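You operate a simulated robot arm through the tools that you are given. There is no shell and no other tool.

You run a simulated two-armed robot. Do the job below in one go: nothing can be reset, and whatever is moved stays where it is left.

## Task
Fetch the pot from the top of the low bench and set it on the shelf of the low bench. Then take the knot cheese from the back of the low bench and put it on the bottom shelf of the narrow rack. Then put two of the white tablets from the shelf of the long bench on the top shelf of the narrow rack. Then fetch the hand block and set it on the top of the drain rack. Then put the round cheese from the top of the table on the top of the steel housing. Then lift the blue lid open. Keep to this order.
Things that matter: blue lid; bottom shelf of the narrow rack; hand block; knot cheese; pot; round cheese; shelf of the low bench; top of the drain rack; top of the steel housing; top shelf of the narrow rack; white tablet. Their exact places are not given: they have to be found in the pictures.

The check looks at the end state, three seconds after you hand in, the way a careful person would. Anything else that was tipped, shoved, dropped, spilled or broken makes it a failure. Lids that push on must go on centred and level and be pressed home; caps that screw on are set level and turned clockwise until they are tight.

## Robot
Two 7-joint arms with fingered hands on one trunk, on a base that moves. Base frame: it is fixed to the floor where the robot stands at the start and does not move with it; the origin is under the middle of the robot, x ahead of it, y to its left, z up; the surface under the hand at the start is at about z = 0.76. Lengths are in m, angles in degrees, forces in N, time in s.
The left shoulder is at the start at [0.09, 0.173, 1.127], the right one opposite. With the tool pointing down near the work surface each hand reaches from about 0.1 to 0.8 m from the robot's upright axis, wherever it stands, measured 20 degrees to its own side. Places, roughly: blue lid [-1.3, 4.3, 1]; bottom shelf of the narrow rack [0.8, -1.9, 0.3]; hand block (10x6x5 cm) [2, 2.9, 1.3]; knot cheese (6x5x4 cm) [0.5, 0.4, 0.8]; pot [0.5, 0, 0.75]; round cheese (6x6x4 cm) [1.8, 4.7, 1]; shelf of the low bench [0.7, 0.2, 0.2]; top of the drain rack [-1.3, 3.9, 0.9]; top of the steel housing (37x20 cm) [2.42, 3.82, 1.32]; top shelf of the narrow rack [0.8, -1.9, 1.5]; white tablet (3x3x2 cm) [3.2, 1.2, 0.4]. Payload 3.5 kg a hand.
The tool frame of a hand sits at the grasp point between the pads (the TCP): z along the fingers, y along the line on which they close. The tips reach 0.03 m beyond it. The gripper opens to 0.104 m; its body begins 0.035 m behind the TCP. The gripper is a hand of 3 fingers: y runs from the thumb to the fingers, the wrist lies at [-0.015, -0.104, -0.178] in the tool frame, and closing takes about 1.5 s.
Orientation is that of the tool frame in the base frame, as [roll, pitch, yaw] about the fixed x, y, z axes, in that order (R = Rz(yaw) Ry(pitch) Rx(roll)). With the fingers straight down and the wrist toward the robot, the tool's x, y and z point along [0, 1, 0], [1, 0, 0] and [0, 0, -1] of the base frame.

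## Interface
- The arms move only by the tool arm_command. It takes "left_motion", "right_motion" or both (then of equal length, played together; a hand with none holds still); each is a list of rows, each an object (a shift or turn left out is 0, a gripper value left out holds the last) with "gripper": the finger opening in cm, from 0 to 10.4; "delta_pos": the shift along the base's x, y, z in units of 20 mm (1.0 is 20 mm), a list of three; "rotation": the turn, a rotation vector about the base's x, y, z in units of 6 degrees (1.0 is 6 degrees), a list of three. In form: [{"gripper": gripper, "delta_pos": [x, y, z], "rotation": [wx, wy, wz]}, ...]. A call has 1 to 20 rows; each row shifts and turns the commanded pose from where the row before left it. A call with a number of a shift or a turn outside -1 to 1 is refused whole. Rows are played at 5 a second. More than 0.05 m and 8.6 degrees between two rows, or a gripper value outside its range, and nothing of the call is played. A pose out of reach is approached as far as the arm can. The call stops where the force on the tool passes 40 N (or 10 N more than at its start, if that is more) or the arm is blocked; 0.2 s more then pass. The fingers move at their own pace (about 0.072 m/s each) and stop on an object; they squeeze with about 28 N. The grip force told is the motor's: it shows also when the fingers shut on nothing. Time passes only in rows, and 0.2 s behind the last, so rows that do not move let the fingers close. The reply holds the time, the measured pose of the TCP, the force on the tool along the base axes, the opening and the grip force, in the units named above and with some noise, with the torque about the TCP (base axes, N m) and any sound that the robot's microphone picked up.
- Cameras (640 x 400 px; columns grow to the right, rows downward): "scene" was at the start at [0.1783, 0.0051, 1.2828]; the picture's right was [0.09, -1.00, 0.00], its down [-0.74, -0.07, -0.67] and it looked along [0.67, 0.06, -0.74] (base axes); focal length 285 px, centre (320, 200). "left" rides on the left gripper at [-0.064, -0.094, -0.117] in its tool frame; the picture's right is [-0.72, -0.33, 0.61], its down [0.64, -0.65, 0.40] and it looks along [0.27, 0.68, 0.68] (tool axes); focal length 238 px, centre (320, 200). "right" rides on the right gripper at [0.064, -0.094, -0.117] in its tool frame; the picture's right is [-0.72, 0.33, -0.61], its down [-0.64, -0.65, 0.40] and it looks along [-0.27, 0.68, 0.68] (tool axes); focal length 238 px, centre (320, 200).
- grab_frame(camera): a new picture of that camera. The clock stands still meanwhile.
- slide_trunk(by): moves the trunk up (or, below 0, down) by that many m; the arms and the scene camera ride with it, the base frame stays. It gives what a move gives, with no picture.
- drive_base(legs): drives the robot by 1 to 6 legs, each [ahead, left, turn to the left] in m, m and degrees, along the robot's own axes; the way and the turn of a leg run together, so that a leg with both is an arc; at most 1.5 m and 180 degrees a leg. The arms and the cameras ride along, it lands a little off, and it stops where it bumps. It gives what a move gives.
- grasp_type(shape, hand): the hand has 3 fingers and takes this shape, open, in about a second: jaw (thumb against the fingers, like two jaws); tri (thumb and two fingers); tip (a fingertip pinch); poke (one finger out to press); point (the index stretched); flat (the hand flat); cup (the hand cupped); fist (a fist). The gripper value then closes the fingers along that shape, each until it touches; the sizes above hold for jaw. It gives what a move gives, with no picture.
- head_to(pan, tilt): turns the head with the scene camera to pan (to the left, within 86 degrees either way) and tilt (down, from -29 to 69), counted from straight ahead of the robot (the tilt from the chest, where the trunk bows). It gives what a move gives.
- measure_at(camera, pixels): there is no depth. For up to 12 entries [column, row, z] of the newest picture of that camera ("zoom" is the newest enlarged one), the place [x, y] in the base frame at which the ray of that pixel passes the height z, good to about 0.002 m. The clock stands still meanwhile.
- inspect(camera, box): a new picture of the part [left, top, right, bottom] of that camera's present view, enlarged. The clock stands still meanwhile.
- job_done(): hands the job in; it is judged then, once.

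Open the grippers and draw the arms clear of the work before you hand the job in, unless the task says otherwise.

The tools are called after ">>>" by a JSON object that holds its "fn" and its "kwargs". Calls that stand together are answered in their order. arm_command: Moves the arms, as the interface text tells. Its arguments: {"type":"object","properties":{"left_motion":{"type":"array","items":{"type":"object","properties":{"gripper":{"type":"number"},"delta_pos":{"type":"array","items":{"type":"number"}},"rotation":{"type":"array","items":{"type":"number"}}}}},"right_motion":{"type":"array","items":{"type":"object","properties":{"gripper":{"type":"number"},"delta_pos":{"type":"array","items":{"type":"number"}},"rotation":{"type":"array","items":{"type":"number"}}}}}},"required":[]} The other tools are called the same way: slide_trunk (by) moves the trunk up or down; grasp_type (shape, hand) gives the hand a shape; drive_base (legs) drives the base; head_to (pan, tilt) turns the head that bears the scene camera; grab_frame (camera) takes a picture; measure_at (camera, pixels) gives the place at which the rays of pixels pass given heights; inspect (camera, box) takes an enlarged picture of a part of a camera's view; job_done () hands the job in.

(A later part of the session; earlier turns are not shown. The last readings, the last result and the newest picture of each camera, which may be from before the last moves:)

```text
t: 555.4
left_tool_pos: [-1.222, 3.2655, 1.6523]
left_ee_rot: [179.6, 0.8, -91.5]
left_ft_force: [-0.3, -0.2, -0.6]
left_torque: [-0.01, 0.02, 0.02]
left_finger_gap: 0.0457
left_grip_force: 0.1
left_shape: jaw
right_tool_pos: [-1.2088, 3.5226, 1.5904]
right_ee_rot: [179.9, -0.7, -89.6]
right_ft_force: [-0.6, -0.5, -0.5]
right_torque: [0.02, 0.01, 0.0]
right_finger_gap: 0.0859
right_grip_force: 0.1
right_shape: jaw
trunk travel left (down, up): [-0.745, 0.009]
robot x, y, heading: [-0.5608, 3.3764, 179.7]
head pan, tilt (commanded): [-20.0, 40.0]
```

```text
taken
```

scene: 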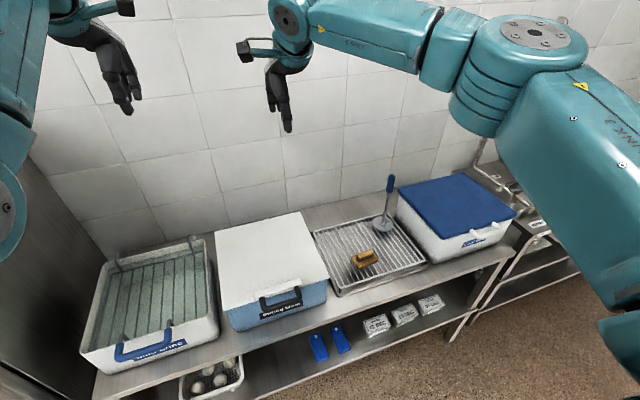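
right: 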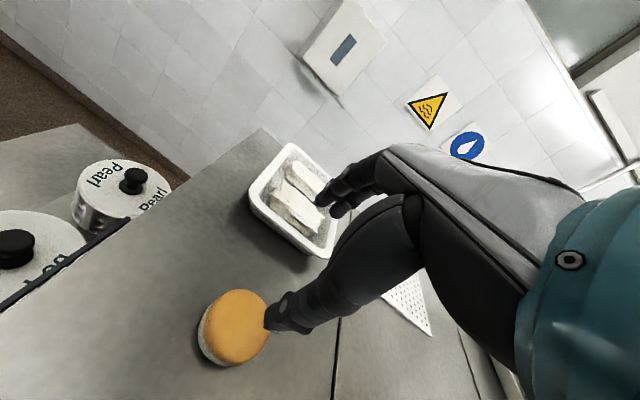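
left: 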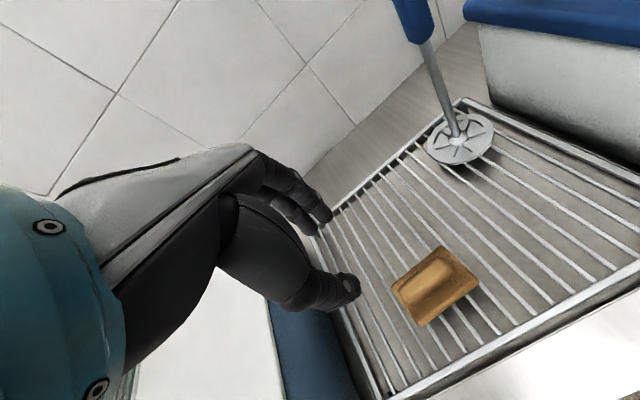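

The block still lies on the drain rack. I strafe right 0.7 m to stand before the cool box and look at its lid and handle closely.

>>> {"fn": "drive_base", "kwargs": {"legs": [[0, -0.72, 0.2]]}}

>>> {"fn": "head_to", "kwargs": {"pan": -10, "tilt": 45}}

>>> {"fn": "grab_frame", "kwargs": {"camera": "scene"}}

>>> {"fn": "inspect", "kwargs": {"camera": "scene", "box": [260, 170, 460, 310]}}

>>> {"fn": "grab_frame", "kwargs": {"camera": "right"}}

```text
t: 559.4
left_tool_pos: [-1.2211, 3.9933, 1.6509]
left_ee_rot: [179.7, 1.0, -91.3]
left_ft_force: [-0.1, 0.3, 0.4]
left_torque: [0.02, 0.02, 0.01]
left_finger_gap: 0.0455
left_grip_force: 0.1
left_shape: jaw
right_tool_pos: [-1.21, 4.2509, 1.5911]
right_ee_rot: [180.0, -0.6, -89.4]
right_ft_force: [-0.2, -0.4, 0.0]
right_torque: [0.05, 0.01, 0.01]
right_finger_gap: 0.0859
right_grip_force: 0.0
right_shape: jaw
trunk travel left (down, up): [-0.745, 0.009]
robot x, y, heading: [-0.5637, 4.1086, -180.0]
head pan, tilt (commanded): [-20.0, 40.0]
```

```text
t: 560.1
left_tool_pos: [-1.2203, 3.9946, 1.6526]
left_ee_rot: [179.6, 0.9, -91.2]
left_ft_force: [0.4, -0.7, -0.3]
left_torque: [0.0, 0.03, -0.05]
left_finger_gap: 0.0454
left_grip_force: 0.0
left_shape: jaw
right_tool_pos: [-1.2095, 4.253, 1.5901]
right_ee_rot: [-179.9, -0.9, -89.4]
right_ft_force: [-0.5, -0.4, 0.6]
right_torque: [-0.02, 0.03, 0.03]
right_finger_gap: 0.0858
right_grip_force: 0.0
right_shape: jaw
trunk travel left (down, up): [-0.745, 0.009]
robot x, y, heading: [-0.5663, 4.105, -180.1]
head pan, tilt (commanded): [-10.0, 45.0]
```

```text
taken
```

scene: 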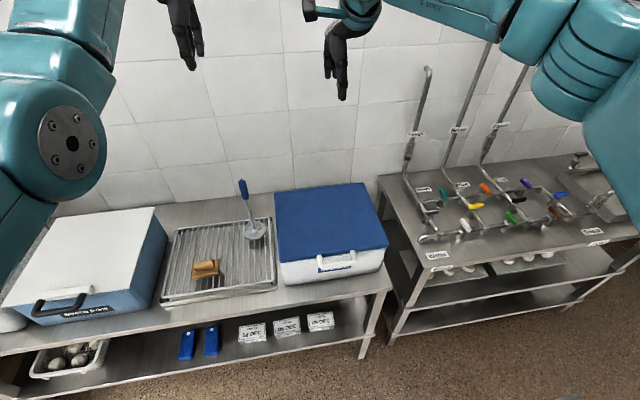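

```text
2.86 times, centred on (360, 240) of scene
```

zoom: 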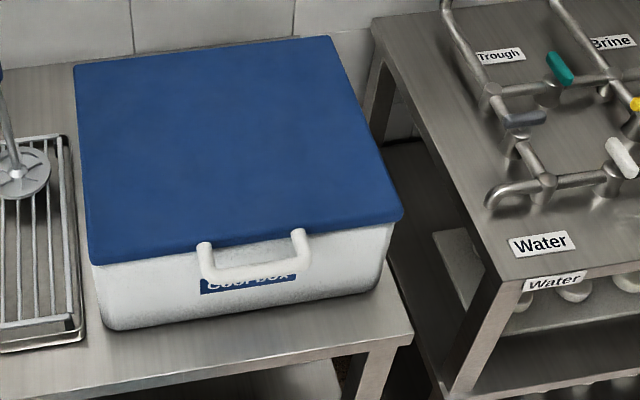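

```text
taken
```

right: 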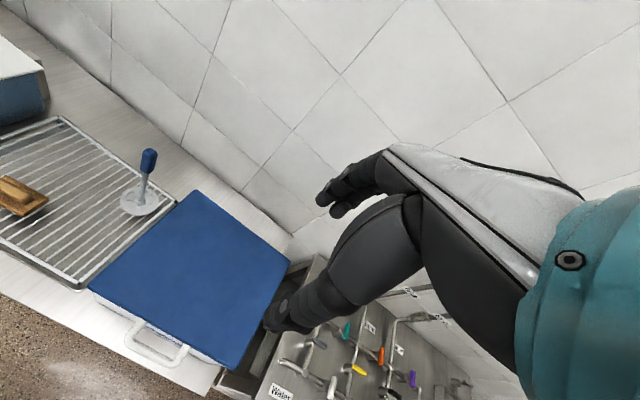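

The white D-handle is fixed to the lid's front edge and sticks out toward me; the hinge must be at the wall side. I measure the lid's corners and the handle bar from both cameras to find their height.

>>> {"fn": "measure_at", "kwargs": {"camera": "zoom", "pixels": [[92, 250, 1.05], [402, 208, 1.05], [75, 65, 1.05], [330, 38, 1.05], [92, 250, 1.1], [402, 208, 1.1], [75, 65, 1.1], [330, 38, 1.1], [208, 270, 1.05], [308, 258, 1.05], [208, 270, 1.08], [308, 258, 1.08]]}}

>>> {"fn": "measure_at", "kwargs": {"camera": "right", "pixels": [[92, 288, 1.05], [240, 369, 1.05], [200, 192, 1.05], [288, 267, 1.05], [92, 288, 1.1], [240, 369, 1.1], [200, 192, 1.1], [288, 267, 1.1], [132, 342, 1.05], [180, 362, 1.05], [132, 342, 1.08], [180, 362, 1.08]]}}

>>> {"fn": "inspect", "kwargs": {"camera": "right", "box": [70, 240, 260, 400]}}

```text
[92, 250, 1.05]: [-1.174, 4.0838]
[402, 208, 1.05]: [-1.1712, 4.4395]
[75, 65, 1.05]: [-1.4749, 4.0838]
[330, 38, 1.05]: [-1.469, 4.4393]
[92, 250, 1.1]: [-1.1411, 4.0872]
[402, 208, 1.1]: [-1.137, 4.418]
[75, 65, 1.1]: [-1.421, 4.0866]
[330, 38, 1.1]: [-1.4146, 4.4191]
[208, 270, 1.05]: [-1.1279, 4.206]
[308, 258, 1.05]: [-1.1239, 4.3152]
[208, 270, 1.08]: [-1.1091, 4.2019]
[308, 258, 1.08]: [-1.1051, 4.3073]
```

```text
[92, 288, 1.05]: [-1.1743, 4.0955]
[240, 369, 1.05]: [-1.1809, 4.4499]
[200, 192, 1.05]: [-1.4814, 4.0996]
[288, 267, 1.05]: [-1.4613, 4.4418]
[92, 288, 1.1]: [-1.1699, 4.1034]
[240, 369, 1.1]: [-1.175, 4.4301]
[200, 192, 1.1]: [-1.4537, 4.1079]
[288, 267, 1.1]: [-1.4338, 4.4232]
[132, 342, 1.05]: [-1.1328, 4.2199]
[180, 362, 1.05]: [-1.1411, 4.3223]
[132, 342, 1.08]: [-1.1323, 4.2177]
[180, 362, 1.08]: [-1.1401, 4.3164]
```

```text
2.50 times, centred on (165, 320) of right
```

zoom: 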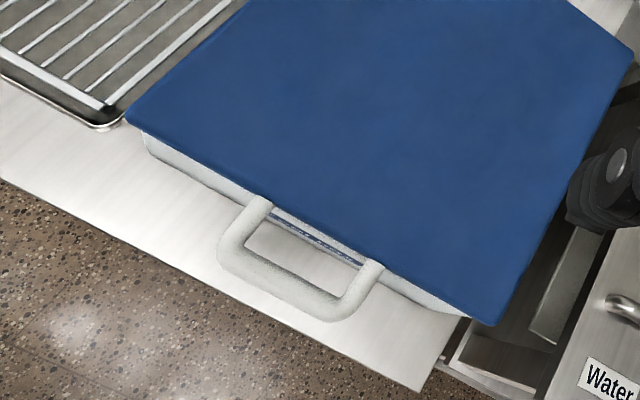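

At z 1.05 both views agree: lid x -1.475…-1.175, y 4.09–4.44; the handle loop reaches out to x≈-1.125 around y 4.21–4.32. I will lift it from below with the closed fingers pointing forward, then push the lid up and back. First I close the right hand and tilt it 90° so that the fingers point to the wall.

>>> {"fn": "arm_command", "kwargs": {"right_motion": [{"gripper": 0, "rotation": [0, 1, 0]}, {"rotation": [0, 1, 0]}, {"rotation": [0, 1, 0]}, {"rotation": [0, 1, 0]}, {"rotation": [0, 1, 0]}, {"rotation": [0, 1, 0]}, {"rotation": [0, 1, 0]}, {"rotation": [0, 1, 0]}, {"rotation": [0, 1, 0]}, {"rotation": [0, 1, 0]}, {"rotation": [0, 1, 0]}, {"rotation": [0, 1, 0]}, {"rotation": [0, 1, 0]}, {"rotation": [0, 1, 0]}, {"rotation": [0, 0.9, 0]}]}}

>>> {"fn": "grab_frame", "kwargs": {"camera": "scene"}}

>>> {"fn": "grab_frame", "kwargs": {"camera": "right"}}

```text
t: 563.3
left_tool_pos: [-1.2218, 3.9947, 1.651]
left_ee_rot: [179.5, 0.8, -91.1]
left_ft_force: [0.6, -0.2, -0.4]
left_torque: [0.01, -0.01, 0.02]
left_finger_gap: 0.0457
left_grip_force: 0.1
left_shape: jaw
right_tool_pos: [-1.2094, 4.251, 1.5908]
right_ee_rot: [138.0, -0.2, -89.0]
right_ft_force: [0.3, 0.6, 1.2]
right_torque: [-0.03, 0.01, 0.02]
right_finger_gap: 0.0001
right_grip_force: 28.1
right_shape: jaw
right hand out of reach, approached as far as the arm can: row 8, 9, 10, 11, 12, 13, 14, 15
trunk travel left (down, up): [-0.745, 0.009]
robot x, y, heading: [-0.5632, 4.1075, -180.2]
head pan, tilt (commanded): [-10.0, 45.0]
```

```text
taken
```

scene: 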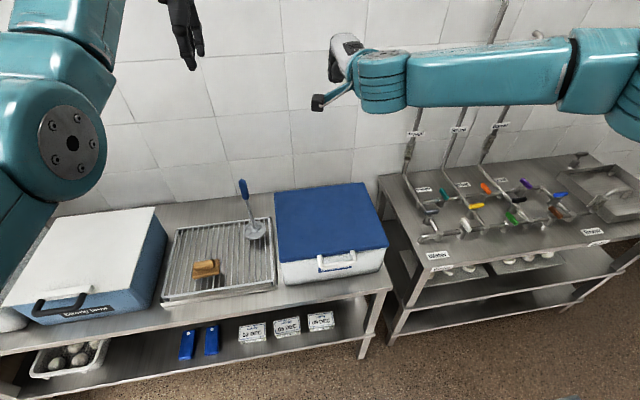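

```text
taken
```

right: 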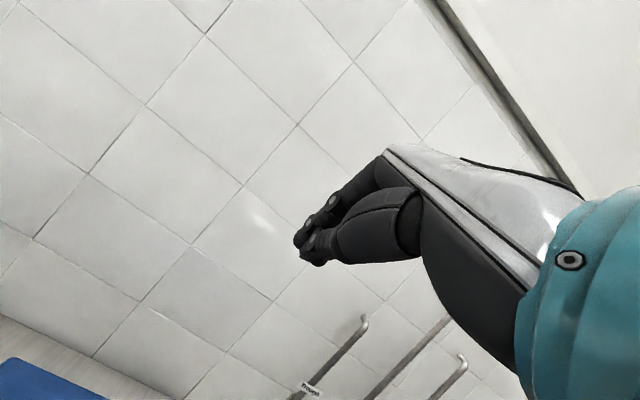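

The tilt stops at 42° in this posture. I test whether more tilt is possible lower down: I draw the hand back in front of the bench and lower it, then tilt again.

>>> {"fn": "arm_command", "kwargs": {"right_motion": [{"delta_pos": [0.7, 0, -0.7]}, {"delta_pos": [0.7, 0, -0.7]}, {"delta_pos": [0.7, 0, -0.7]}, {"delta_pos": [0.7, 0, -0.7]}, {"delta_pos": [0.7, 0, -0.7]}, {"delta_pos": [0.7, 0, -0.7]}, {"delta_pos": [0.7, 0, -0.7]}, {"delta_pos": [0.7, 0, -0.7]}, {"delta_pos": [0, 0, -1]}, {"delta_pos": [0, 0, -1]}, {"delta_pos": [0, 0, -1]}, {"delta_pos": [0, 0, -1]}, {"delta_pos": [0, 0, -1]}, {"delta_pos": [0, 0, -1]}, {"delta_pos": [0, 0, -1]}, {"delta_pos": [0, 0, -1]}]}}

>>> {"fn": "arm_command", "kwargs": {"right_motion": [{"rotation": [0, 1, 0]}, {"rotation": [0, 1, 0]}, {"rotation": [0, 1, 0]}, {"rotation": [0, 1, 0]}, {"rotation": [0, 1, 0]}, {"rotation": [0, 1, 0]}, {"rotation": [0, 1, 0]}, {"rotation": [0, 1, 0]}]}}

>>> {"fn": "grab_frame", "kwargs": {"camera": "scene"}}

```text
t: 566.7
left_tool_pos: [-1.2213, 3.9939, 1.6518]
left_ee_rot: [179.6, 0.8, -91.2]
left_ft_force: [1.3, 1.0, 0.9]
left_torque: [0.01, 0.0, 0.0]
left_finger_gap: 0.0454
left_grip_force: 0.0
left_shape: jaw
right_tool_pos: [-1.1812, 4.2518, 1.564]
right_ee_rot: [138.3, -0.1, -89.3]
right_ft_force: [-0.5, 0.6, -0.2]
right_torque: [0.0, 0.02, -0.04]
right_finger_gap: 0.0
right_grip_force: 27.9
right_shape: jaw
right hand out of reach, approached as far as the arm can: row 3, 4, 5, 6, 7, 8, 9, 10, 11, 12, 13, 14, 15, 16
trunk travel left (down, up): [-0.745, 0.009]
robot x, y, heading: [-0.5663, 4.1082, -180.0]
head pan, tilt (commanded): [-10.0, 45.0]
```

```text
t: 568.5
left_tool_pos: [-1.2209, 3.9954, 1.6515]
left_ee_rot: [179.7, 0.9, -91.2]
left_ft_force: [-0.9, 0.1, 0.0]
left_torque: [-0.03, -0.02, -0.01]
left_finger_gap: 0.0459
left_grip_force: 0.0
left_shape: jaw
right_tool_pos: [-1.1812, 4.2509, 1.5637]
right_ee_rot: [138.3, -0.1, -89.3]
right_ft_force: [-0.3, -0.3, -0.5]
right_torque: [0.01, -0.01, -0.02]
right_finger_gap: 0.0
right_grip_force: 28.3
right_shape: jaw
right hand out of reach, approached as far as the arm can: row 1, 2, 3, 4, 5, 6, 7, 8
trunk travel left (down, up): [-0.745, 0.009]
robot x, y, heading: [-0.5647, 4.1066, -180.0]
head pan, tilt (commanded): [-10.0, 45.0]
```

```text
taken
```

scene: 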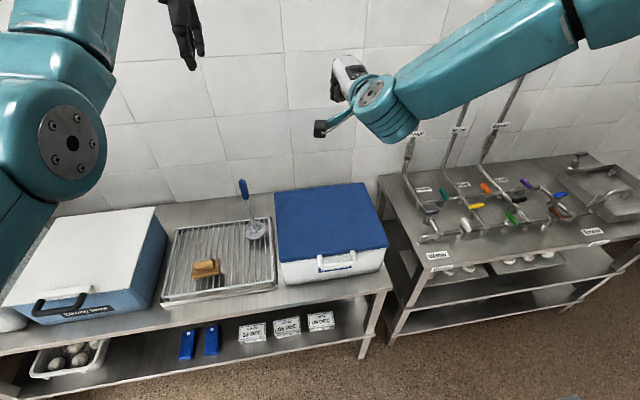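

The arm is stuck at a limit, so I undo the tilt, go down with the hand vertical in front of the bench, and then test tilting there.

>>> {"fn": "arm_command", "kwargs": {"right_motion": [{"rotation": [0, -1, 0]}, {"rotation": [0, -1, 0]}, {"rotation": [0, -1, 0]}, {"rotation": [0, -1, 0]}, {"rotation": [0, -1, 0]}, {"rotation": [0, -1, 0]}, {"rotation": [0, -1, 0]}, {"delta_pos": [0.8, 0, -1]}, {"delta_pos": [0.8, 0, -1]}, {"delta_pos": [0.8, 0, -1]}, {"delta_pos": [0.8, 0, -1]}, {"delta_pos": [0.8, 0, -1]}, {"delta_pos": [0.8, 0, -1]}, {"delta_pos": [0.8, 0, -1]}, {"delta_pos": [0.8, 0, -1]}, {"delta_pos": [0.8, 0, -1]}, {"delta_pos": [0.5, 0, -1]}, {"delta_pos": [0, 0, -1]}, {"delta_pos": [0, 0, -1]}, {"delta_pos": [0, 0, -1]}]}}

>>> {"fn": "grab_frame", "kwargs": {"camera": "scene"}}

```text
t: 572.7
left_tool_pos: [-1.2215, 3.9942, 1.6519]
left_ee_rot: [179.6, 0.8, -91.1]
left_ft_force: [0.8, -0.9, 1.3]
left_torque: [0.04, 0.03, -0.01]
left_finger_gap: 0.0458
left_grip_force: 0.1
left_shape: jaw
right_tool_pos: [-1.0288, 4.2527, 1.3045]
right_ee_rot: [-179.7, -0.5, -89.6]
right_ft_force: [0.2, -0.2, -0.2]
right_torque: [0.01, 0.04, 0.0]
right_finger_gap: 0.0
right_grip_force: 29.0
right_shape: jaw
trunk travel left (down, up): [-0.745, 0.009]
robot x, y, heading: [-0.5669, 4.1094, -179.9]
head pan, tilt (commanded): [-10.0, 45.0]
```

```text
taken
```

scene: 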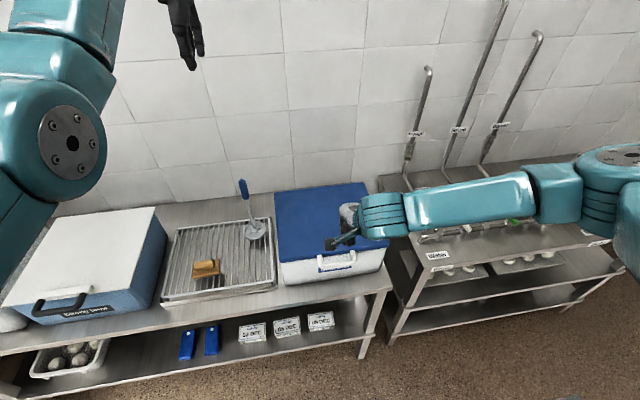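

The hand is at [-1.03,4.25,1.30]. I lower 22 cm more and then test the tilt.

>>> {"fn": "arm_command", "kwargs": {"right_motion": [{"delta_pos": [0, 0, -1]}, {"delta_pos": [0, 0, -1]}, {"delta_pos": [0, 0, -1]}, {"delta_pos": [0, 0, -1]}, {"delta_pos": [0, 0, -1]}, {"delta_pos": [0, 0, -1]}, {"delta_pos": [0, 0, -1]}, {"delta_pos": [0, 0, -1]}, {"delta_pos": [0, 0, -1]}, {"delta_pos": [0, 0, -1]}, {"delta_pos": [0, 0, -1]}]}}

>>> {"fn": "arm_command", "kwargs": {"right_motion": [{"rotation": [0, 1, 0]}, {"rotation": [0, 1, 0]}, {"rotation": [0, 1, 0]}, {"rotation": [0, 1, 0]}, {"rotation": [0, 1, 0]}, {"rotation": [0, 1, 0]}, {"rotation": [0, 1, 0]}, {"rotation": [0, 1, 0]}, {"rotation": [0, 1, 0]}, {"rotation": [0, 1, 0]}, {"rotation": [0, 1, 0]}, {"rotation": [0, 1, 0]}, {"rotation": [0, 1, 0]}, {"rotation": [0, 1, 0]}, {"rotation": [0, 1, 0]}]}}

>>> {"fn": "grab_frame", "kwargs": {"camera": "scene"}}

>>> {"fn": "grab_frame", "kwargs": {"camera": "right"}}

```text
t: 575.1
left_tool_pos: [-1.2227, 3.9936, 1.6514]
left_ee_rot: [179.5, 0.9, -91.2]
left_ft_force: [0.4, -0.4, -0.1]
left_torque: [-0.03, -0.01, -0.01]
left_finger_gap: 0.0453
left_grip_force: 0.1
left_shape: jaw
right_tool_pos: [-1.0294, 4.2511, 1.0839]
right_ee_rot: [-179.7, -0.6, -89.6]
right_ft_force: [-0.3, 0.2, -0.5]
right_torque: [0.01, 0.01, -0.01]
right_finger_gap: 0.0003
right_grip_force: 28.5
right_shape: jaw
trunk travel left (down, up): [-0.745, 0.009]
robot x, y, heading: [-0.5639, 4.1087, -180.0]
head pan, tilt (commanded): [-10.0, 45.0]
```

```text
t: 578.3
left_tool_pos: [-1.2205, 3.9934, 1.6515]
left_ee_rot: [179.6, 0.8, -91.2]
left_ft_force: [-0.3, 0.3, -0.1]
left_torque: [-0.01, 0.01, 0.0]
left_finger_gap: 0.0456
left_grip_force: 0.0
left_shape: jaw
right_tool_pos: [-1.029, 4.2516, 1.0838]
right_ee_rot: [-179.7, -0.5, -89.5]
right_ft_force: [-0.5, -0.1, 0.5]
right_torque: [0.0, -0.04, 0.0]
right_finger_gap: 0.0001
right_grip_force: 28.4
right_shape: jaw
right hand out of reach, approached as far as the arm can: row 1, 2, 3, 4, 5, 6, 7, 8, 9, 10, 11, 12, 13, 14, 15
trunk travel left (down, up): [-0.745, 0.009]
robot x, y, heading: [-0.5671, 4.1098, -179.6]
head pan, tilt (commanded): [-10.0, 45.0]
```

```text
taken
```

scene: 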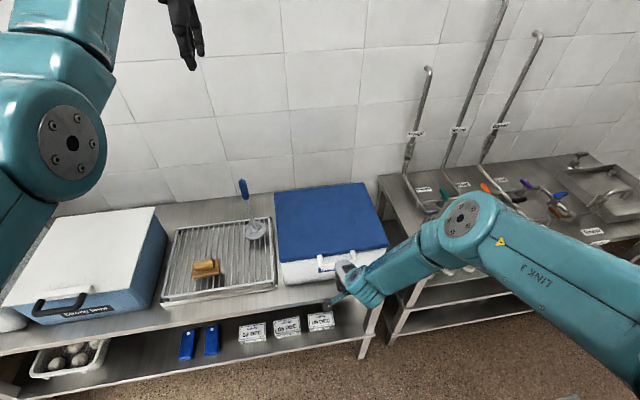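

```text
taken
```

right: 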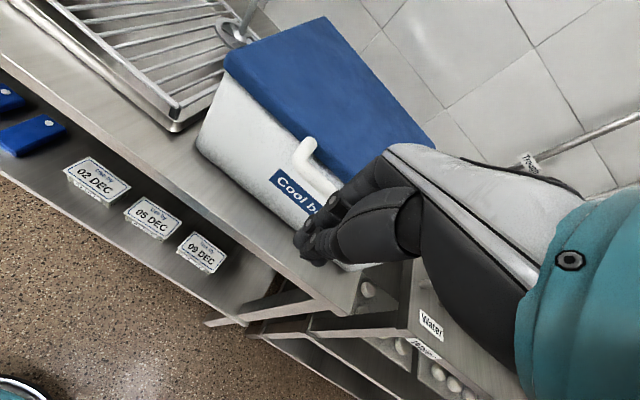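

The wrist does not bend forward at all low down, so lifting from below is out. Instead I will pinch the handle bar with the hand vertical, far fingers in the loop's gap, and swing it up with a growing tilt. I raise the hand first and bring the trunk to a middle height.

>>> {"fn": "arm_command", "kwargs": {"right_motion": [{"delta_pos": [0, 0, 1]}, {"delta_pos": [0, 0, 1]}, {"delta_pos": [0, 0, 1]}, {"delta_pos": [0, 0, 1]}, {"delta_pos": [0, 0, 1]}, {"delta_pos": [0, 0, 1]}, {"delta_pos": [0, 0, 1]}, {"delta_pos": [0, 0, 1]}, {"delta_pos": [0, 0, 1]}, {"delta_pos": [0, 0, 1]}, {"delta_pos": [0, 0, 1]}, {"delta_pos": [0, 0, 1]}, {"delta_pos": [-0.5, 0, 1]}, {"delta_pos": [-0.5, 0, 1]}, {"delta_pos": [-0.5, 0, 1]}, {"delta_pos": [-0.5, 0, 1]}, {"delta_pos": [-0.5, 0, 1]}, {"delta_pos": [-0.5, 0, 1]}]}}

>>> {"fn": "slide_trunk", "kwargs": {"by": -0.25}}

>>> {"fn": "drive_base", "kwargs": {"legs": [[0.05, 0, 0]]}}

>>> {"fn": "arm_command", "kwargs": {"right_motion": [{"gripper": 3.0}, {}, {}]}}

>>> {"fn": "grab_frame", "kwargs": {"camera": "right"}}

>>> {"fn": "grab_frame", "kwargs": {"camera": "scene"}}

```text
t: 582.1
left_tool_pos: [-1.2211, 3.9943, 1.6531]
left_ee_rot: [179.7, 0.9, -91.2]
left_ft_force: [-0.7, -0.8, -0.4]
left_torque: [0.01, 0.02, 0.01]
left_finger_gap: 0.0457
left_grip_force: 0.1
left_shape: jaw
right_tool_pos: [-1.089, 4.2529, 1.4455]
right_ee_rot: [-179.6, -0.4, -89.5]
right_ft_force: [0.8, -0.9, -0.6]
right_torque: [0.01, 0.0, -0.03]
right_finger_gap: 0.0003
right_grip_force: 28.5
right_shape: jaw
trunk travel left (down, up): [-0.745, 0.009]
robot x, y, heading: [-0.5633, 4.1059, -179.9]
head pan, tilt (commanded): [-10.0, 45.0]
```

```text
t: 584.7
left_tool_pos: [-1.22, 3.994, 1.4016]
left_ee_rot: [179.6, 0.7, -91.2]
left_ft_force: [0.6, 0.8, -0.4]
left_torque: [0.02, -0.02, -0.02]
left_finger_gap: 0.0454
left_grip_force: 0.2
left_shape: jaw
right_tool_pos: [-1.0889, 4.2516, 1.1949]
right_ee_rot: [-179.8, -0.4, -89.6]
right_ft_force: [-0.1, 0.2, -0.2]
right_torque: [-0.03, -0.01, -0.05]
right_finger_gap: 0.0
right_grip_force: 28.2
right_shape: jaw
trunk travel left (down, up): [-0.495, 0.259]
robot x, y, heading: [-0.5643, 4.105, -180.0]
head pan, tilt (commanded): [-10.0, 45.0]
```

```text
t: 585.6
left_tool_pos: [-1.2696, 3.9938, 1.4007]
left_ee_rot: [179.7, 0.9, -91.2]
left_ft_force: [0.1, -1.0, 0.0]
left_torque: [-0.02, -0.02, 0.0]
left_finger_gap: 0.0455
left_grip_force: 0.1
left_shape: jaw
right_tool_pos: [-1.1378, 4.2507, 1.1951]
right_ee_rot: [-179.8, -0.6, -89.6]
right_ft_force: [0.0, 0.1, -0.4]
right_torque: [0.02, 0.02, 0.03]
right_finger_gap: 0.0
right_grip_force: 28.2
right_shape: jaw
trunk travel left (down, up): [-0.495, 0.259]
robot x, y, heading: [-0.6131, 4.1044, -179.7]
head pan, tilt (commanded): [-10.0, 45.0]
```

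```text
t: 586.4
left_tool_pos: [-1.2678, 3.9945, 1.4024]
left_ee_rot: [179.5, 0.7, -91.3]
left_ft_force: [0.2, 0.3, -0.1]
left_torque: [0.03, 0.03, -0.02]
left_finger_gap: 0.0455
left_grip_force: 0.1
left_shape: jaw
right_tool_pos: [-1.1356, 4.2521, 1.195]
right_ee_rot: [-179.7, -0.5, -89.7]
right_ft_force: [0.3, -0.3, 0.3]
right_torque: [0.02, 0.01, 0.02]
right_finger_gap: 0.0296
right_grip_force: 0.1
right_shape: jaw
trunk travel left (down, up): [-0.495, 0.259]
robot x, y, heading: [-0.616, 4.1114, -179.8]
head pan, tilt (commanded): [-10.0, 45.0]
```

```text
taken
```

right: 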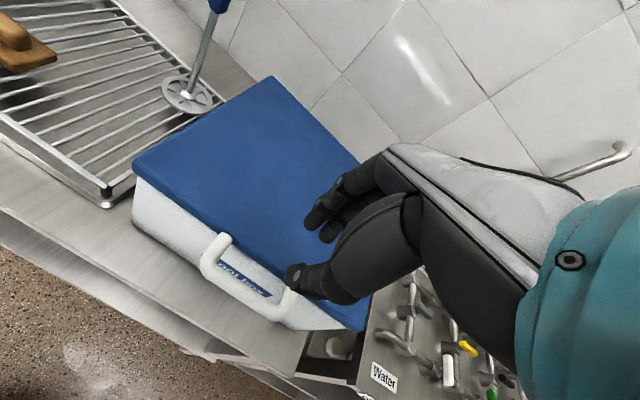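

```text
taken
```

scene: 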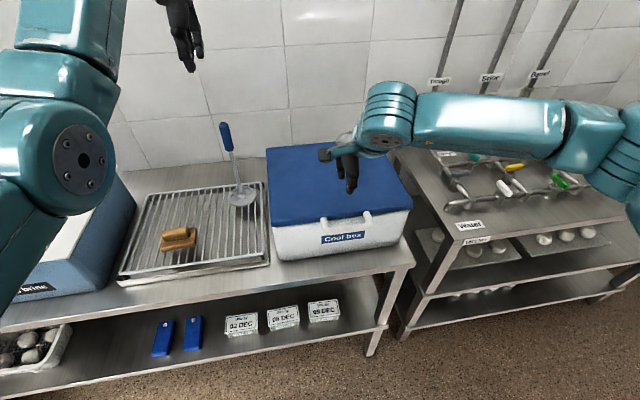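

>>> {"fn": "inspect", "kwargs": {"camera": "right", "box": [180, 210, 340, 340]}}

>>> {"fn": "inspect", "kwargs": {"camera": "scene", "box": [290, 190, 410, 270]}}

```text
3.08 times, centred on (260, 275) of right
```

zoom: 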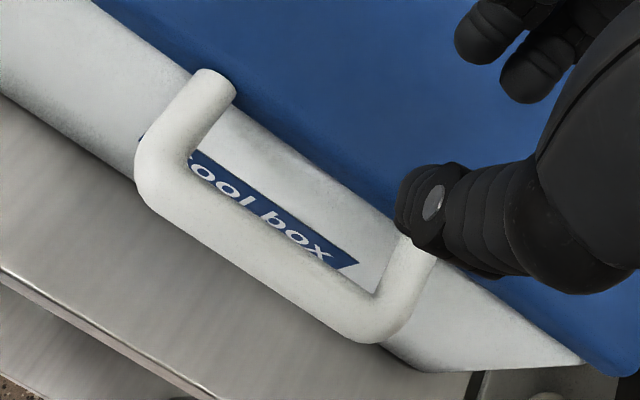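

```text
5.00 times, centred on (350, 230) of scene
```

zoom: 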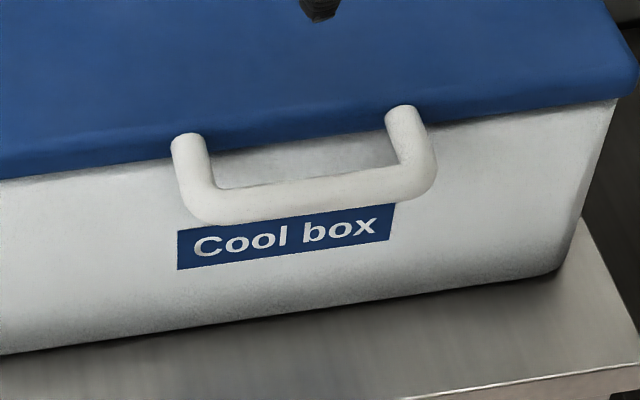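

I measure, in a fresh right zoom, the bar's inner edge, outer edge and the lid's front edge at z 1.04.

>>> {"fn": "measure_at", "kwargs": {"camera": "zoom", "pixels": [[320, 20, 1.04]]}}

>>> {"fn": "inspect", "kwargs": {"camera": "right", "box": [180, 210, 340, 340]}}

>>> {"fn": "measure_at", "kwargs": {"camera": "zoom", "pixels": [[265, 218, 1.04], [240, 262, 1.04], [290, 150, 1.04], [310, 163, 1.045], [180, 165, 1.04], [140, 190, 1.04], [375, 295, 1.04], [365, 340, 1.04], [215, 75, 1.04], [405, 235, 1.04], [232, 100, 1.05]]}}

```text
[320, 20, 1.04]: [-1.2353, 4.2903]
```

```text
3.08 times, centred on (260, 275) of right
```

zoom: 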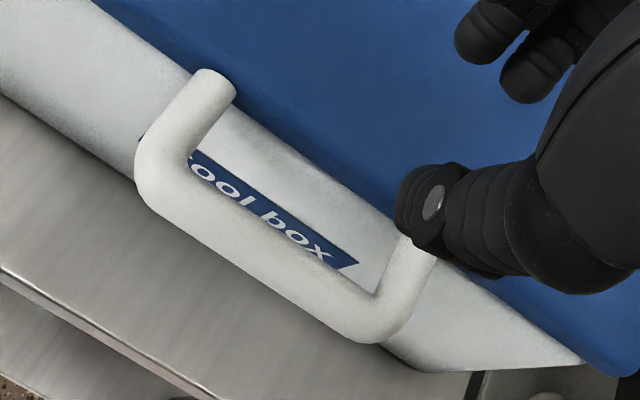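

```text
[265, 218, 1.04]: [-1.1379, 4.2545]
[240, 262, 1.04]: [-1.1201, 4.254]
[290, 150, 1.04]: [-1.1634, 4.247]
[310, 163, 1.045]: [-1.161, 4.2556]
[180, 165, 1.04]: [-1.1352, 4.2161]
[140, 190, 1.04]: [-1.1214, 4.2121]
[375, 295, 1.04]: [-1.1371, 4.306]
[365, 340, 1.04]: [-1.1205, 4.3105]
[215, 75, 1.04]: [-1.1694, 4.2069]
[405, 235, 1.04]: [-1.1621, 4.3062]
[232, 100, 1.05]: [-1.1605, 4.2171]
```

The bar runs at x -1.120…-1.1375, and the lid's edge is at x≈-1.163, so the gap is about 2.5 cm. I check the bar's height with the scene camera.

>>> {"fn": "inspect", "kwargs": {"camera": "scene", "box": [290, 190, 410, 270]}}

>>> {"fn": "measure_at", "kwargs": {"camera": "zoom", "pixels": [[315, 197, 1.04], [315, 197, 1.03], [315, 197, 1.02], [315, 197, 1.05], [310, 180, 1.04], [320, 213, 1.04], [300, 150, 1.05], [300, 150, 1.04], [190, 140, 1.05], [405, 112, 1.05]]}}

```text
5.00 times, centred on (350, 230) of scene
```

zoom: 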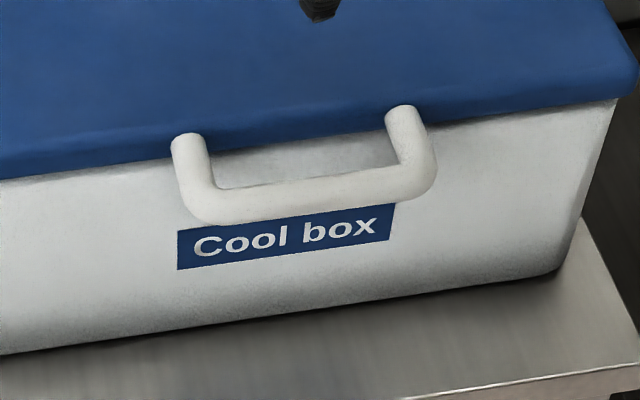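

```text
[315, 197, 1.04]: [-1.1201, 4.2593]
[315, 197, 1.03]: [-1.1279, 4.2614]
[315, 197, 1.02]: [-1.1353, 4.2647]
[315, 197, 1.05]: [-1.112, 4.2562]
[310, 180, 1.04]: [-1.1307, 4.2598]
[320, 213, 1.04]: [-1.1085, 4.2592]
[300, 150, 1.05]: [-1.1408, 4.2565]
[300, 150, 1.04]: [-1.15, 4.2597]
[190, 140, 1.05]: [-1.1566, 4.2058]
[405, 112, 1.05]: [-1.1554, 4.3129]
```

The bar's centre is at about x -1.135, z 1.02, and the gap behind it is 2–2.5 cm. With the hand tilted about 40° the thumb would come under the bar and the fingers over it, which suits both the gap and the lifting. I test how much tilt the arm allows at this place.

>>> {"fn": "arm_command", "kwargs": {"right_motion": [{"delta_pos": [0.5, 0, 0.5], "rotation": [0, 1, 0]}, {"delta_pos": [0, 0, 0], "rotation": [0, 1, 0]}, {"rotation": [0, 1, 0]}, {"rotation": [0, 1, 0]}, {"rotation": [0, 1, 0]}, {"rotation": [0, 1, 0]}, {"rotation": [0, 1, 0]}]}}

```text
t: 588.0
left_tool_pos: [-1.2686, 3.994, 1.4005]
left_ee_rot: [179.7, 0.9, -91.3]
left_ft_force: [0.0, -0.8, 0.0]
left_torque: [-0.01, -0.01, -0.01]
left_finger_gap: 0.0455
left_grip_force: 0.2
left_shape: jaw
right_tool_pos: [-1.1258, 4.2414, 1.2037]
right_ee_rot: [154.7, -0.6, -88.6]
right_ft_force: [-0.9, -0.1, 0.9]
right_torque: [0.01, -0.02, 0.0]
right_finger_gap: 0.0295
right_grip_force: 0.1
right_shape: jaw
right hand out of reach, approached as far as the arm can: row 5, 6, 7
trunk travel left (down, up): [-0.495, 0.259]
robot x, y, heading: [-0.6116, 4.1062, -180.0]
head pan, tilt (commanded): [-10.0, 45.0]
```

Here 25° is possible. I try again with the hand 15 cm higher relative to the shoulder, which I can reproduce later by lowering the trunk.

>>> {"fn": "arm_command", "kwargs": {"right_motion": [{"delta_pos": [0, 0, 1]}, {"delta_pos": [0, 0, 1]}, {"delta_pos": [0, 0, 1]}, {"delta_pos": [0, 0, 1]}, {"delta_pos": [0, 0, 1]}, {"delta_pos": [0, 0, 1]}, {"delta_pos": [0, 0, 1]}, {"delta_pos": [0, 0, 1]}, {"rotation": [0, 1, 0]}, {"rotation": [0, 1, 0]}, {"rotation": [0, 1, 0]}, {"rotation": [0, 1, 0]}]}}

>>> {"fn": "arm_command", "kwargs": {"right_motion": [{"delta_pos": [-1, 0, 0]}, {"delta_pos": [-1, 0, 0]}, {"delta_pos": [-1, 0, 0]}, {"delta_pos": [-1, 0, 0]}, {"rotation": [0, 1, 0]}, {"rotation": [0, 1, 0]}, {"rotation": [0, 1, 0]}, {"rotation": [0, 1, 0]}]}}

```text
t: 590.6
left_tool_pos: [-1.2695, 3.9945, 1.4029]
left_ee_rot: [179.6, 0.8, -91.2]
left_ft_force: [0.0, -0.2, -0.7]
left_torque: [0.01, 0.03, -0.01]
left_finger_gap: 0.0458
left_grip_force: 0.1
left_shape: jaw
right_tool_pos: [-1.125, 4.2417, 1.3636]
right_ee_rot: [136.7, -0.2, -88.4]
right_ft_force: [-0.4, -0.2, 0.0]
right_torque: [0.01, -0.01, -0.03]
right_finger_gap: 0.0295
right_grip_force: 0.1
right_shape: jaw
right hand out of reach, approached as far as the arm can: row 12
trunk travel left (down, up): [-0.495, 0.259]
robot x, y, heading: [-0.615, 4.1092, -179.9]
head pan, tilt (commanded): [-10.0, 45.0]
```

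```text
t: 592.4
left_tool_pos: [-1.27, 3.9942, 1.4024]
left_ee_rot: [179.6, 0.8, -91.2]
left_ft_force: [0.4, 0.1, 0.0]
left_torque: [-0.03, 0.01, 0.02]
left_finger_gap: 0.0458
left_grip_force: 0.1
left_shape: jaw
right_tool_pos: [-1.2056, 4.2398, 1.3633]
right_ee_rot: [136.7, -0.1, -88.6]
right_ft_force: [-0.2, -0.3, 0.2]
right_torque: [0.0, 0.0, -0.04]
right_finger_gap: 0.0299
right_grip_force: 0.0
right_shape: jaw
right hand out of reach, approached as far as the arm can: row 5, 6, 7, 8
trunk travel left (down, up): [-0.495, 0.259]
robot x, y, heading: [-0.617, 4.1061, -180.0]
head pan, tilt (commanded): [-10.0, 45.0]
```

At this relative height 43° of tilt is possible. I draw the hand back to x≈-1.065 with that tilt, centre it on the bar (y≈4.26), and lower the trunk so that it comes to handle height.

>>> {"fn": "arm_command", "kwargs": {"right_motion": [{"delta_pos": [1, 0.15, 0], "gripper": 2.9}, {"delta_pos": [1, 0.15, 0]}, {"delta_pos": [1, 0.15, 0]}, {"delta_pos": [1, 0.15, 0]}, {"delta_pos": [1, 0.15, 0]}, {"delta_pos": [1, 0.15, 0]}, {"delta_pos": [1, 0.1, 0]}]}}

>>> {"fn": "slide_trunk", "kwargs": {"by": -0.25}}

>>> {"fn": "grab_frame", "kwargs": {"camera": "right"}}

>>> {"fn": "grab_frame", "kwargs": {"camera": "scene"}}

```text
t: 594.0
left_tool_pos: [-1.2686, 3.9934, 1.4015]
left_ee_rot: [179.5, 0.8, -91.2]
left_ft_force: [0.5, -0.2, 0.1]
left_torque: [-0.02, -0.04, 0.02]
left_finger_gap: 0.0455
left_grip_force: 0.0
left_shape: jaw
right_tool_pos: [-1.0651, 4.2605, 1.3643]
right_ee_rot: [136.7, -0.2, -88.4]
right_ft_force: [0.0, 0.8, -0.5]
right_torque: [0.01, 0.0, 0.02]
right_finger_gap: 0.0294
right_grip_force: 0.0
right_shape: jaw
trunk travel left (down, up): [-0.495, 0.259]
robot x, y, heading: [-0.6124, 4.1101, -179.8]
head pan, tilt (commanded): [-10.0, 45.0]
```

```text
t: 596.6
left_tool_pos: [-1.2684, 3.9941, 1.1538]
left_ee_rot: [179.5, 0.8, -91.2]
left_ft_force: [-0.7, 0.2, 0.1]
left_torque: [-0.03, 0.03, -0.01]
left_finger_gap: 0.0453
left_grip_force: 0.0
left_shape: jaw
right_tool_pos: [-1.1079, 4.2617, 1.049]
right_ee_rot: [145.2, -0.2, -88.6]
right_ft_force: [0.3, -1.0, 0.0]
right_torque: [0.02, 0.01, -0.02]
right_finger_gap: 0.0293
right_grip_force: 0.0
right_shape: jaw
trunk travel left (down, up): [-0.245, 0.509]
robot x, y, heading: [-0.6127, 4.1068, -180.0]
head pan, tilt (commanded): [-10.0, 45.0]
```

```text
taken
```

right: 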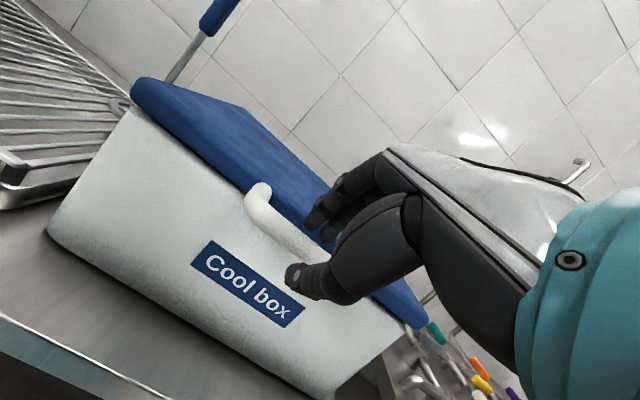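

```text
taken
```

scene: 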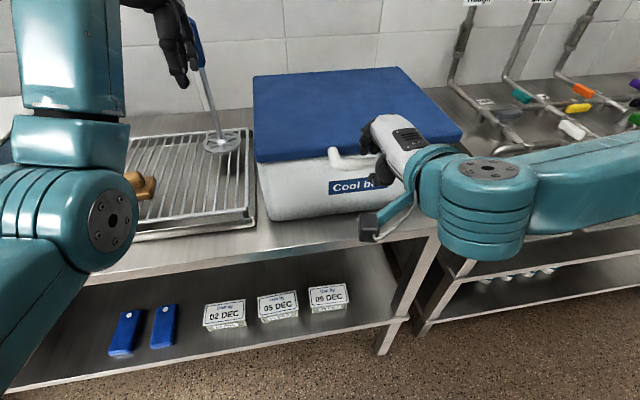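

The hand settled a bit lower and farther forward, at [-1.108,4.262,1.049] with 35° tilt, right before the bar, without contact. I zoom in to see the bar between thumb and fingers.

>>> {"fn": "inspect", "kwargs": {"camera": "right", "box": [220, 160, 380, 310]}}

>>> {"fn": "inspect", "kwargs": {"camera": "scene", "box": [310, 90, 450, 250]}}

```text
2.67 times, centred on (300, 235) of right
```

zoom: 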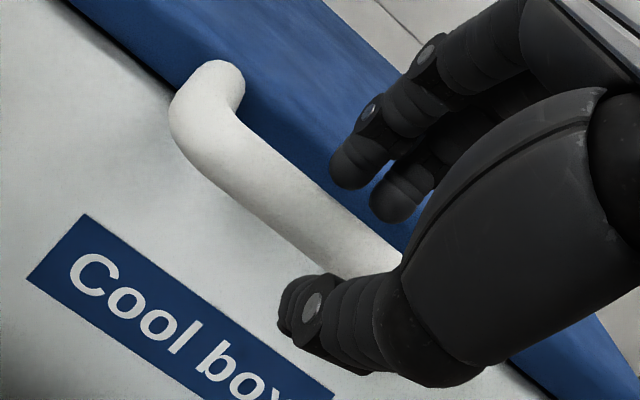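

```text
2.50 times, centred on (380, 170) of scene
```

zoom: 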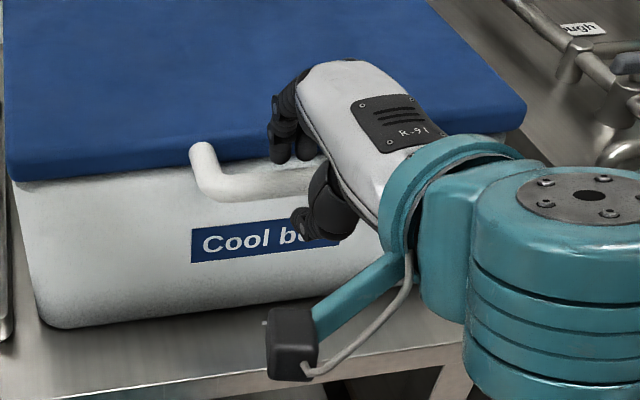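

The bar lies between the thumb (below, near) and the fingers (above, far). I advance 14 mm along the fingers and close on it.

>>> {"fn": "arm_command", "kwargs": {"right_motion": [{"delta_pos": [-0.2, 0, -0.29]}, {"delta_pos": [-0.2, 0, -0.29]}, {}]}}

>>> {"fn": "inspect", "kwargs": {"camera": "right", "box": [220, 160, 380, 310]}}

```text
t: 597.4
left_tool_pos: [-1.269, 3.9958, 1.1507]
left_ee_rot: [179.6, 0.8, -91.2]
left_ft_force: [-0.4, 0.2, -0.4]
left_torque: [0.0, 0.0, 0.01]
left_finger_gap: 0.0456
left_grip_force: 0.1
left_shape: jaw
right_tool_pos: [-1.1173, 4.262, 1.0373]
right_ee_rot: [145.4, -0.4, -88.6]
right_ft_force: [-0.3, 0.3, -0.1]
right_torque: [0.0, 0.02, 0.01]
right_finger_gap: 0.0293
right_grip_force: 0.1
right_shape: jaw
trunk travel left (down, up): [-0.245, 0.509]
robot x, y, heading: [-0.6124, 4.1102, -180.1]
head pan, tilt (commanded): [-10.0, 45.0]
```

```text
2.67 times, centred on (300, 235) of right
```

zoom: 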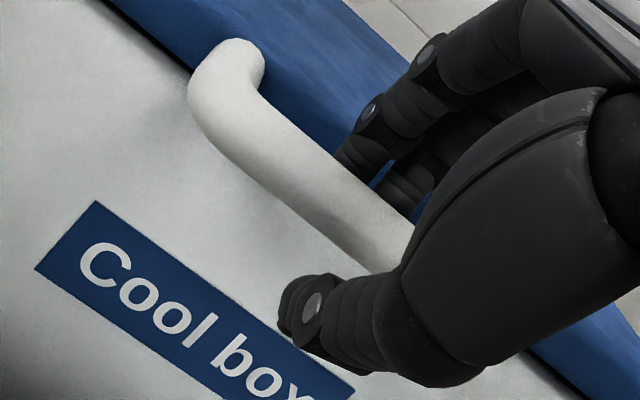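

The fingertips have passed behind the bar. I close the hand on it.

>>> {"fn": "arm_command", "kwargs": {"right_motion": [{"gripper": 0.5}, {}, {}, {}, {}, {}, {}, {}]}}

>>> {"fn": "inspect", "kwargs": {"camera": "right", "box": [220, 160, 380, 310]}}

```text
t: 599.2
left_tool_pos: [-1.2704, 3.9951, 1.1515]
left_ee_rot: [179.7, 0.8, -91.2]
left_ft_force: [0.0, 0.3, 0.5]
left_torque: [-0.03, -0.02, 0.0]
left_finger_gap: 0.0455
left_grip_force: 0.1
left_shape: jaw
right_tool_pos: [-1.1174, 4.2608, 1.0379]
right_ee_rot: [145.3, -0.4, -88.6]
right_ft_force: [-12.0, 0.2, 3.5]
right_torque: [0.01, 0.29, -0.01]
right_finger_gap: 0.0107
right_grip_force: 28.7
right_shape: jaw
trunk travel left (down, up): [-0.245, 0.509]
robot x, y, heading: [-0.6125, 4.1085, -179.5]
head pan, tilt (commanded): [-10.0, 45.0]
```

```text
2.67 times, centred on (300, 235) of right
```

zoom: 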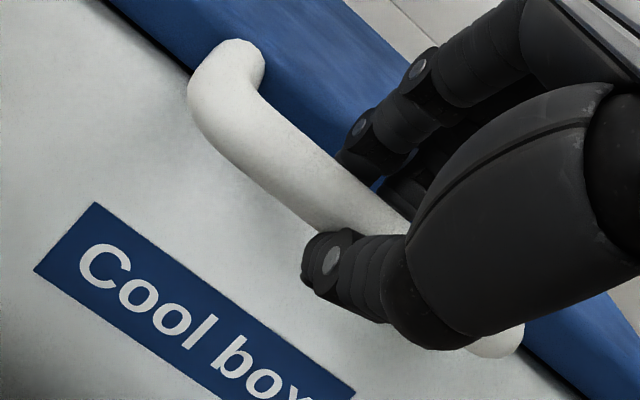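

The bar is held (28 N). I lift the first 4 cm along the lid's arc and check that the lid follows.

>>> {"fn": "arm_command", "kwargs": {"right_motion": [{"delta_pos": [0.02, 0, 0.45]}, {"delta_pos": [0, 0, 0.45]}, {"delta_pos": [-0.02, 0, 0.45]}, {"delta_pos": [-0.02, 0, 0.45]}]}}

>>> {"fn": "grab_frame", "kwargs": {"camera": "scene"}}

>>> {"fn": "grab_frame", "kwargs": {"camera": "right"}}

```text
t: 600.2
left_tool_pos: [-1.272, 3.9952, 1.1506]
left_ee_rot: [179.6, 0.9, -91.2]
left_ft_force: [-0.2, -0.1, 0.6]
left_torque: [0.0, 0.0, 0.0]
left_finger_gap: 0.0455
left_grip_force: 0.1
left_shape: jaw
right_tool_pos: [-1.1198, 4.262, 1.0717]
right_ee_rot: [145.4, -0.4, -88.6]
right_ft_force: [-19.7, 0.0, -3.9]
right_torque: [0.03, 0.19, -0.03]
right_finger_gap: 0.0105
right_grip_force: 28.2
right_shape: jaw
trunk travel left (down, up): [-0.245, 0.509]
robot x, y, heading: [-0.6114, 4.1097, -179.8]
head pan, tilt (commanded): [-10.0, 45.0]
```

```text
taken
```

scene: 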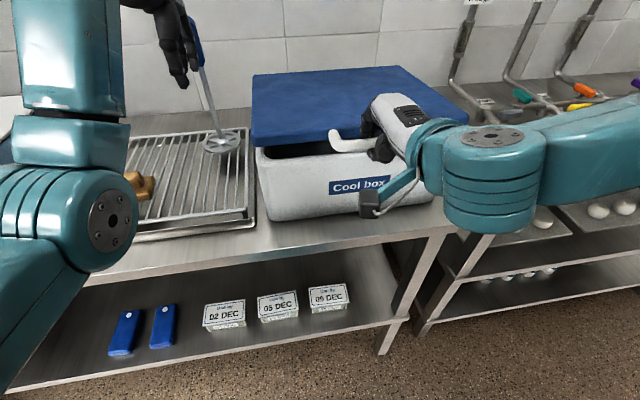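

```text
taken
```

right: 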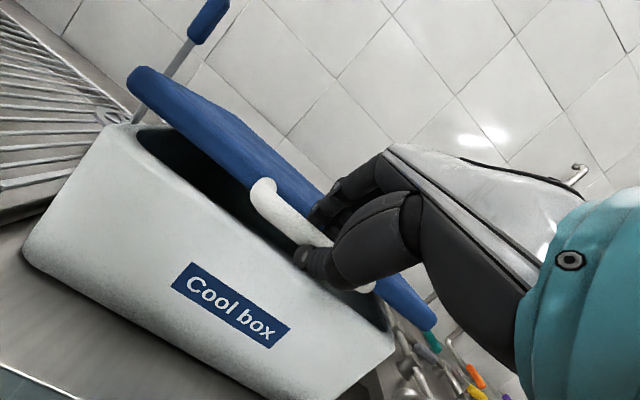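

The lid is opening, and the x force shows it wants to go a little more toward the wall. I continue along the arc for another 24°, turning the hand along with the lid.

>>> {"fn": "arm_command", "kwargs": {"right_motion": [{"delta_pos": [-0.14, 0, 0.84], "rotation": [0, 0.5, 0]}, {"delta_pos": [-0.19, 0, 0.84], "rotation": [0, 0.5, 0]}, {"delta_pos": [-0.11, 0, 0.83], "rotation": [0, 0.5, 0]}, {"delta_pos": [-0.16, 0, 0.82], "rotation": [0, 0.5, 0]}]}}

>>> {"fn": "grab_frame", "kwargs": {"camera": "scene"}}

```text
t: 601.2
left_tool_pos: [-1.2712, 3.9935, 1.1494]
left_ee_rot: [179.8, 0.9, -91.2]
left_ft_force: [0.1, -0.1, 0.7]
left_torque: [-0.01, 0.0, -0.01]
left_finger_gap: 0.0457
left_grip_force: 0.0
left_shape: jaw
right_tool_pos: [-1.1323, 4.2612, 1.1367]
right_ee_rot: [133.5, 0.0, -88.5]
right_ft_force: [-17.8, 0.5, -9.7]
right_torque: [0.0, -0.38, -0.03]
right_finger_gap: 0.0114
right_grip_force: 27.8
right_shape: jaw
trunk travel left (down, up): [-0.245, 0.509]
robot x, y, heading: [-0.6175, 4.1054, -180.1]
head pan, tilt (commanded): [-10.0, 45.0]
```

```text
taken
```

scene: 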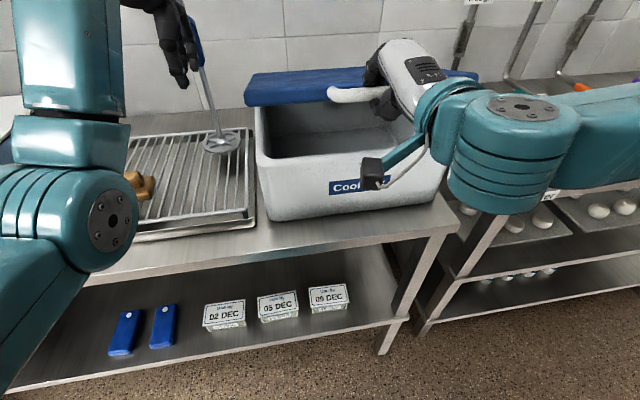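

The lid follows well (tilt now 46°). I go on along the arc with a little more motion toward the wall.

>>> {"fn": "arm_command", "kwargs": {"right_motion": [{"delta_pos": [-0.35, 0, 0.8], "rotation": [0, 0.5, 0]}, {"delta_pos": [-0.4, 0, 0.79], "rotation": [0, 0.5, 0]}, {"delta_pos": [-0.35, 0, 0.77], "rotation": [0, 0.5, 0]}, {"delta_pos": [-0.38, 0, 0.75], "rotation": [0, 0.5, 0]}]}}

>>> {"fn": "grab_frame", "kwargs": {"camera": "scene"}}

>>> {"fn": "grab_frame", "kwargs": {"camera": "right"}}

```text
t: 602.2
left_tool_pos: [-1.2758, 3.9966, 1.148]
left_ee_rot: [179.9, 0.7, -91.2]
left_ft_force: [-0.4, 0.1, -0.7]
left_torque: [0.02, 0.02, 0.05]
left_finger_gap: 0.0454
left_grip_force: 0.0
left_shape: jaw
right_tool_pos: [-1.1591, 4.2612, 1.1899]
right_ee_rot: [122.5, 0.3, -89.2]
right_ft_force: [-33.8, 4.4, -21.6]
right_torque: [-0.05, -0.71, -0.11]
right_finger_gap: 0.0107
right_grip_force: 28.0
right_shape: jaw
right hand out of reach, approached as far as the arm can: row 4
trunk travel left (down, up): [-0.245, 0.509]
robot x, y, heading: [-0.6126, 4.1043, -180.2]
head pan, tilt (commanded): [-10.0, 45.0]
```

```text
taken
```

scene: 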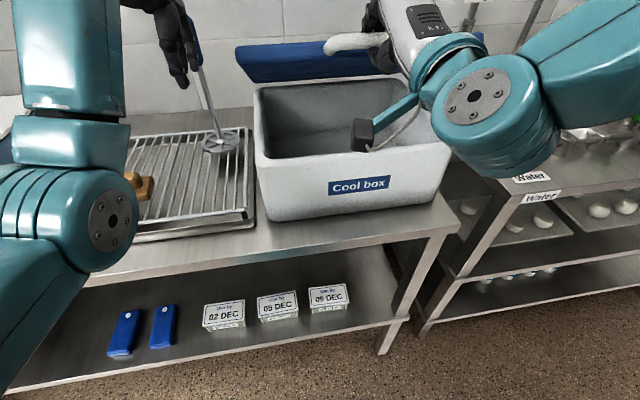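

```text
taken
```

right: 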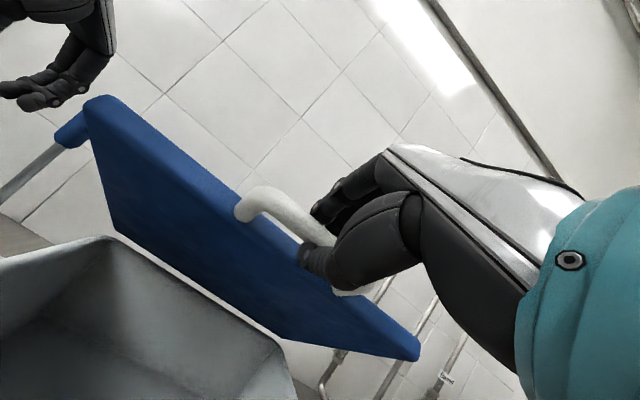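

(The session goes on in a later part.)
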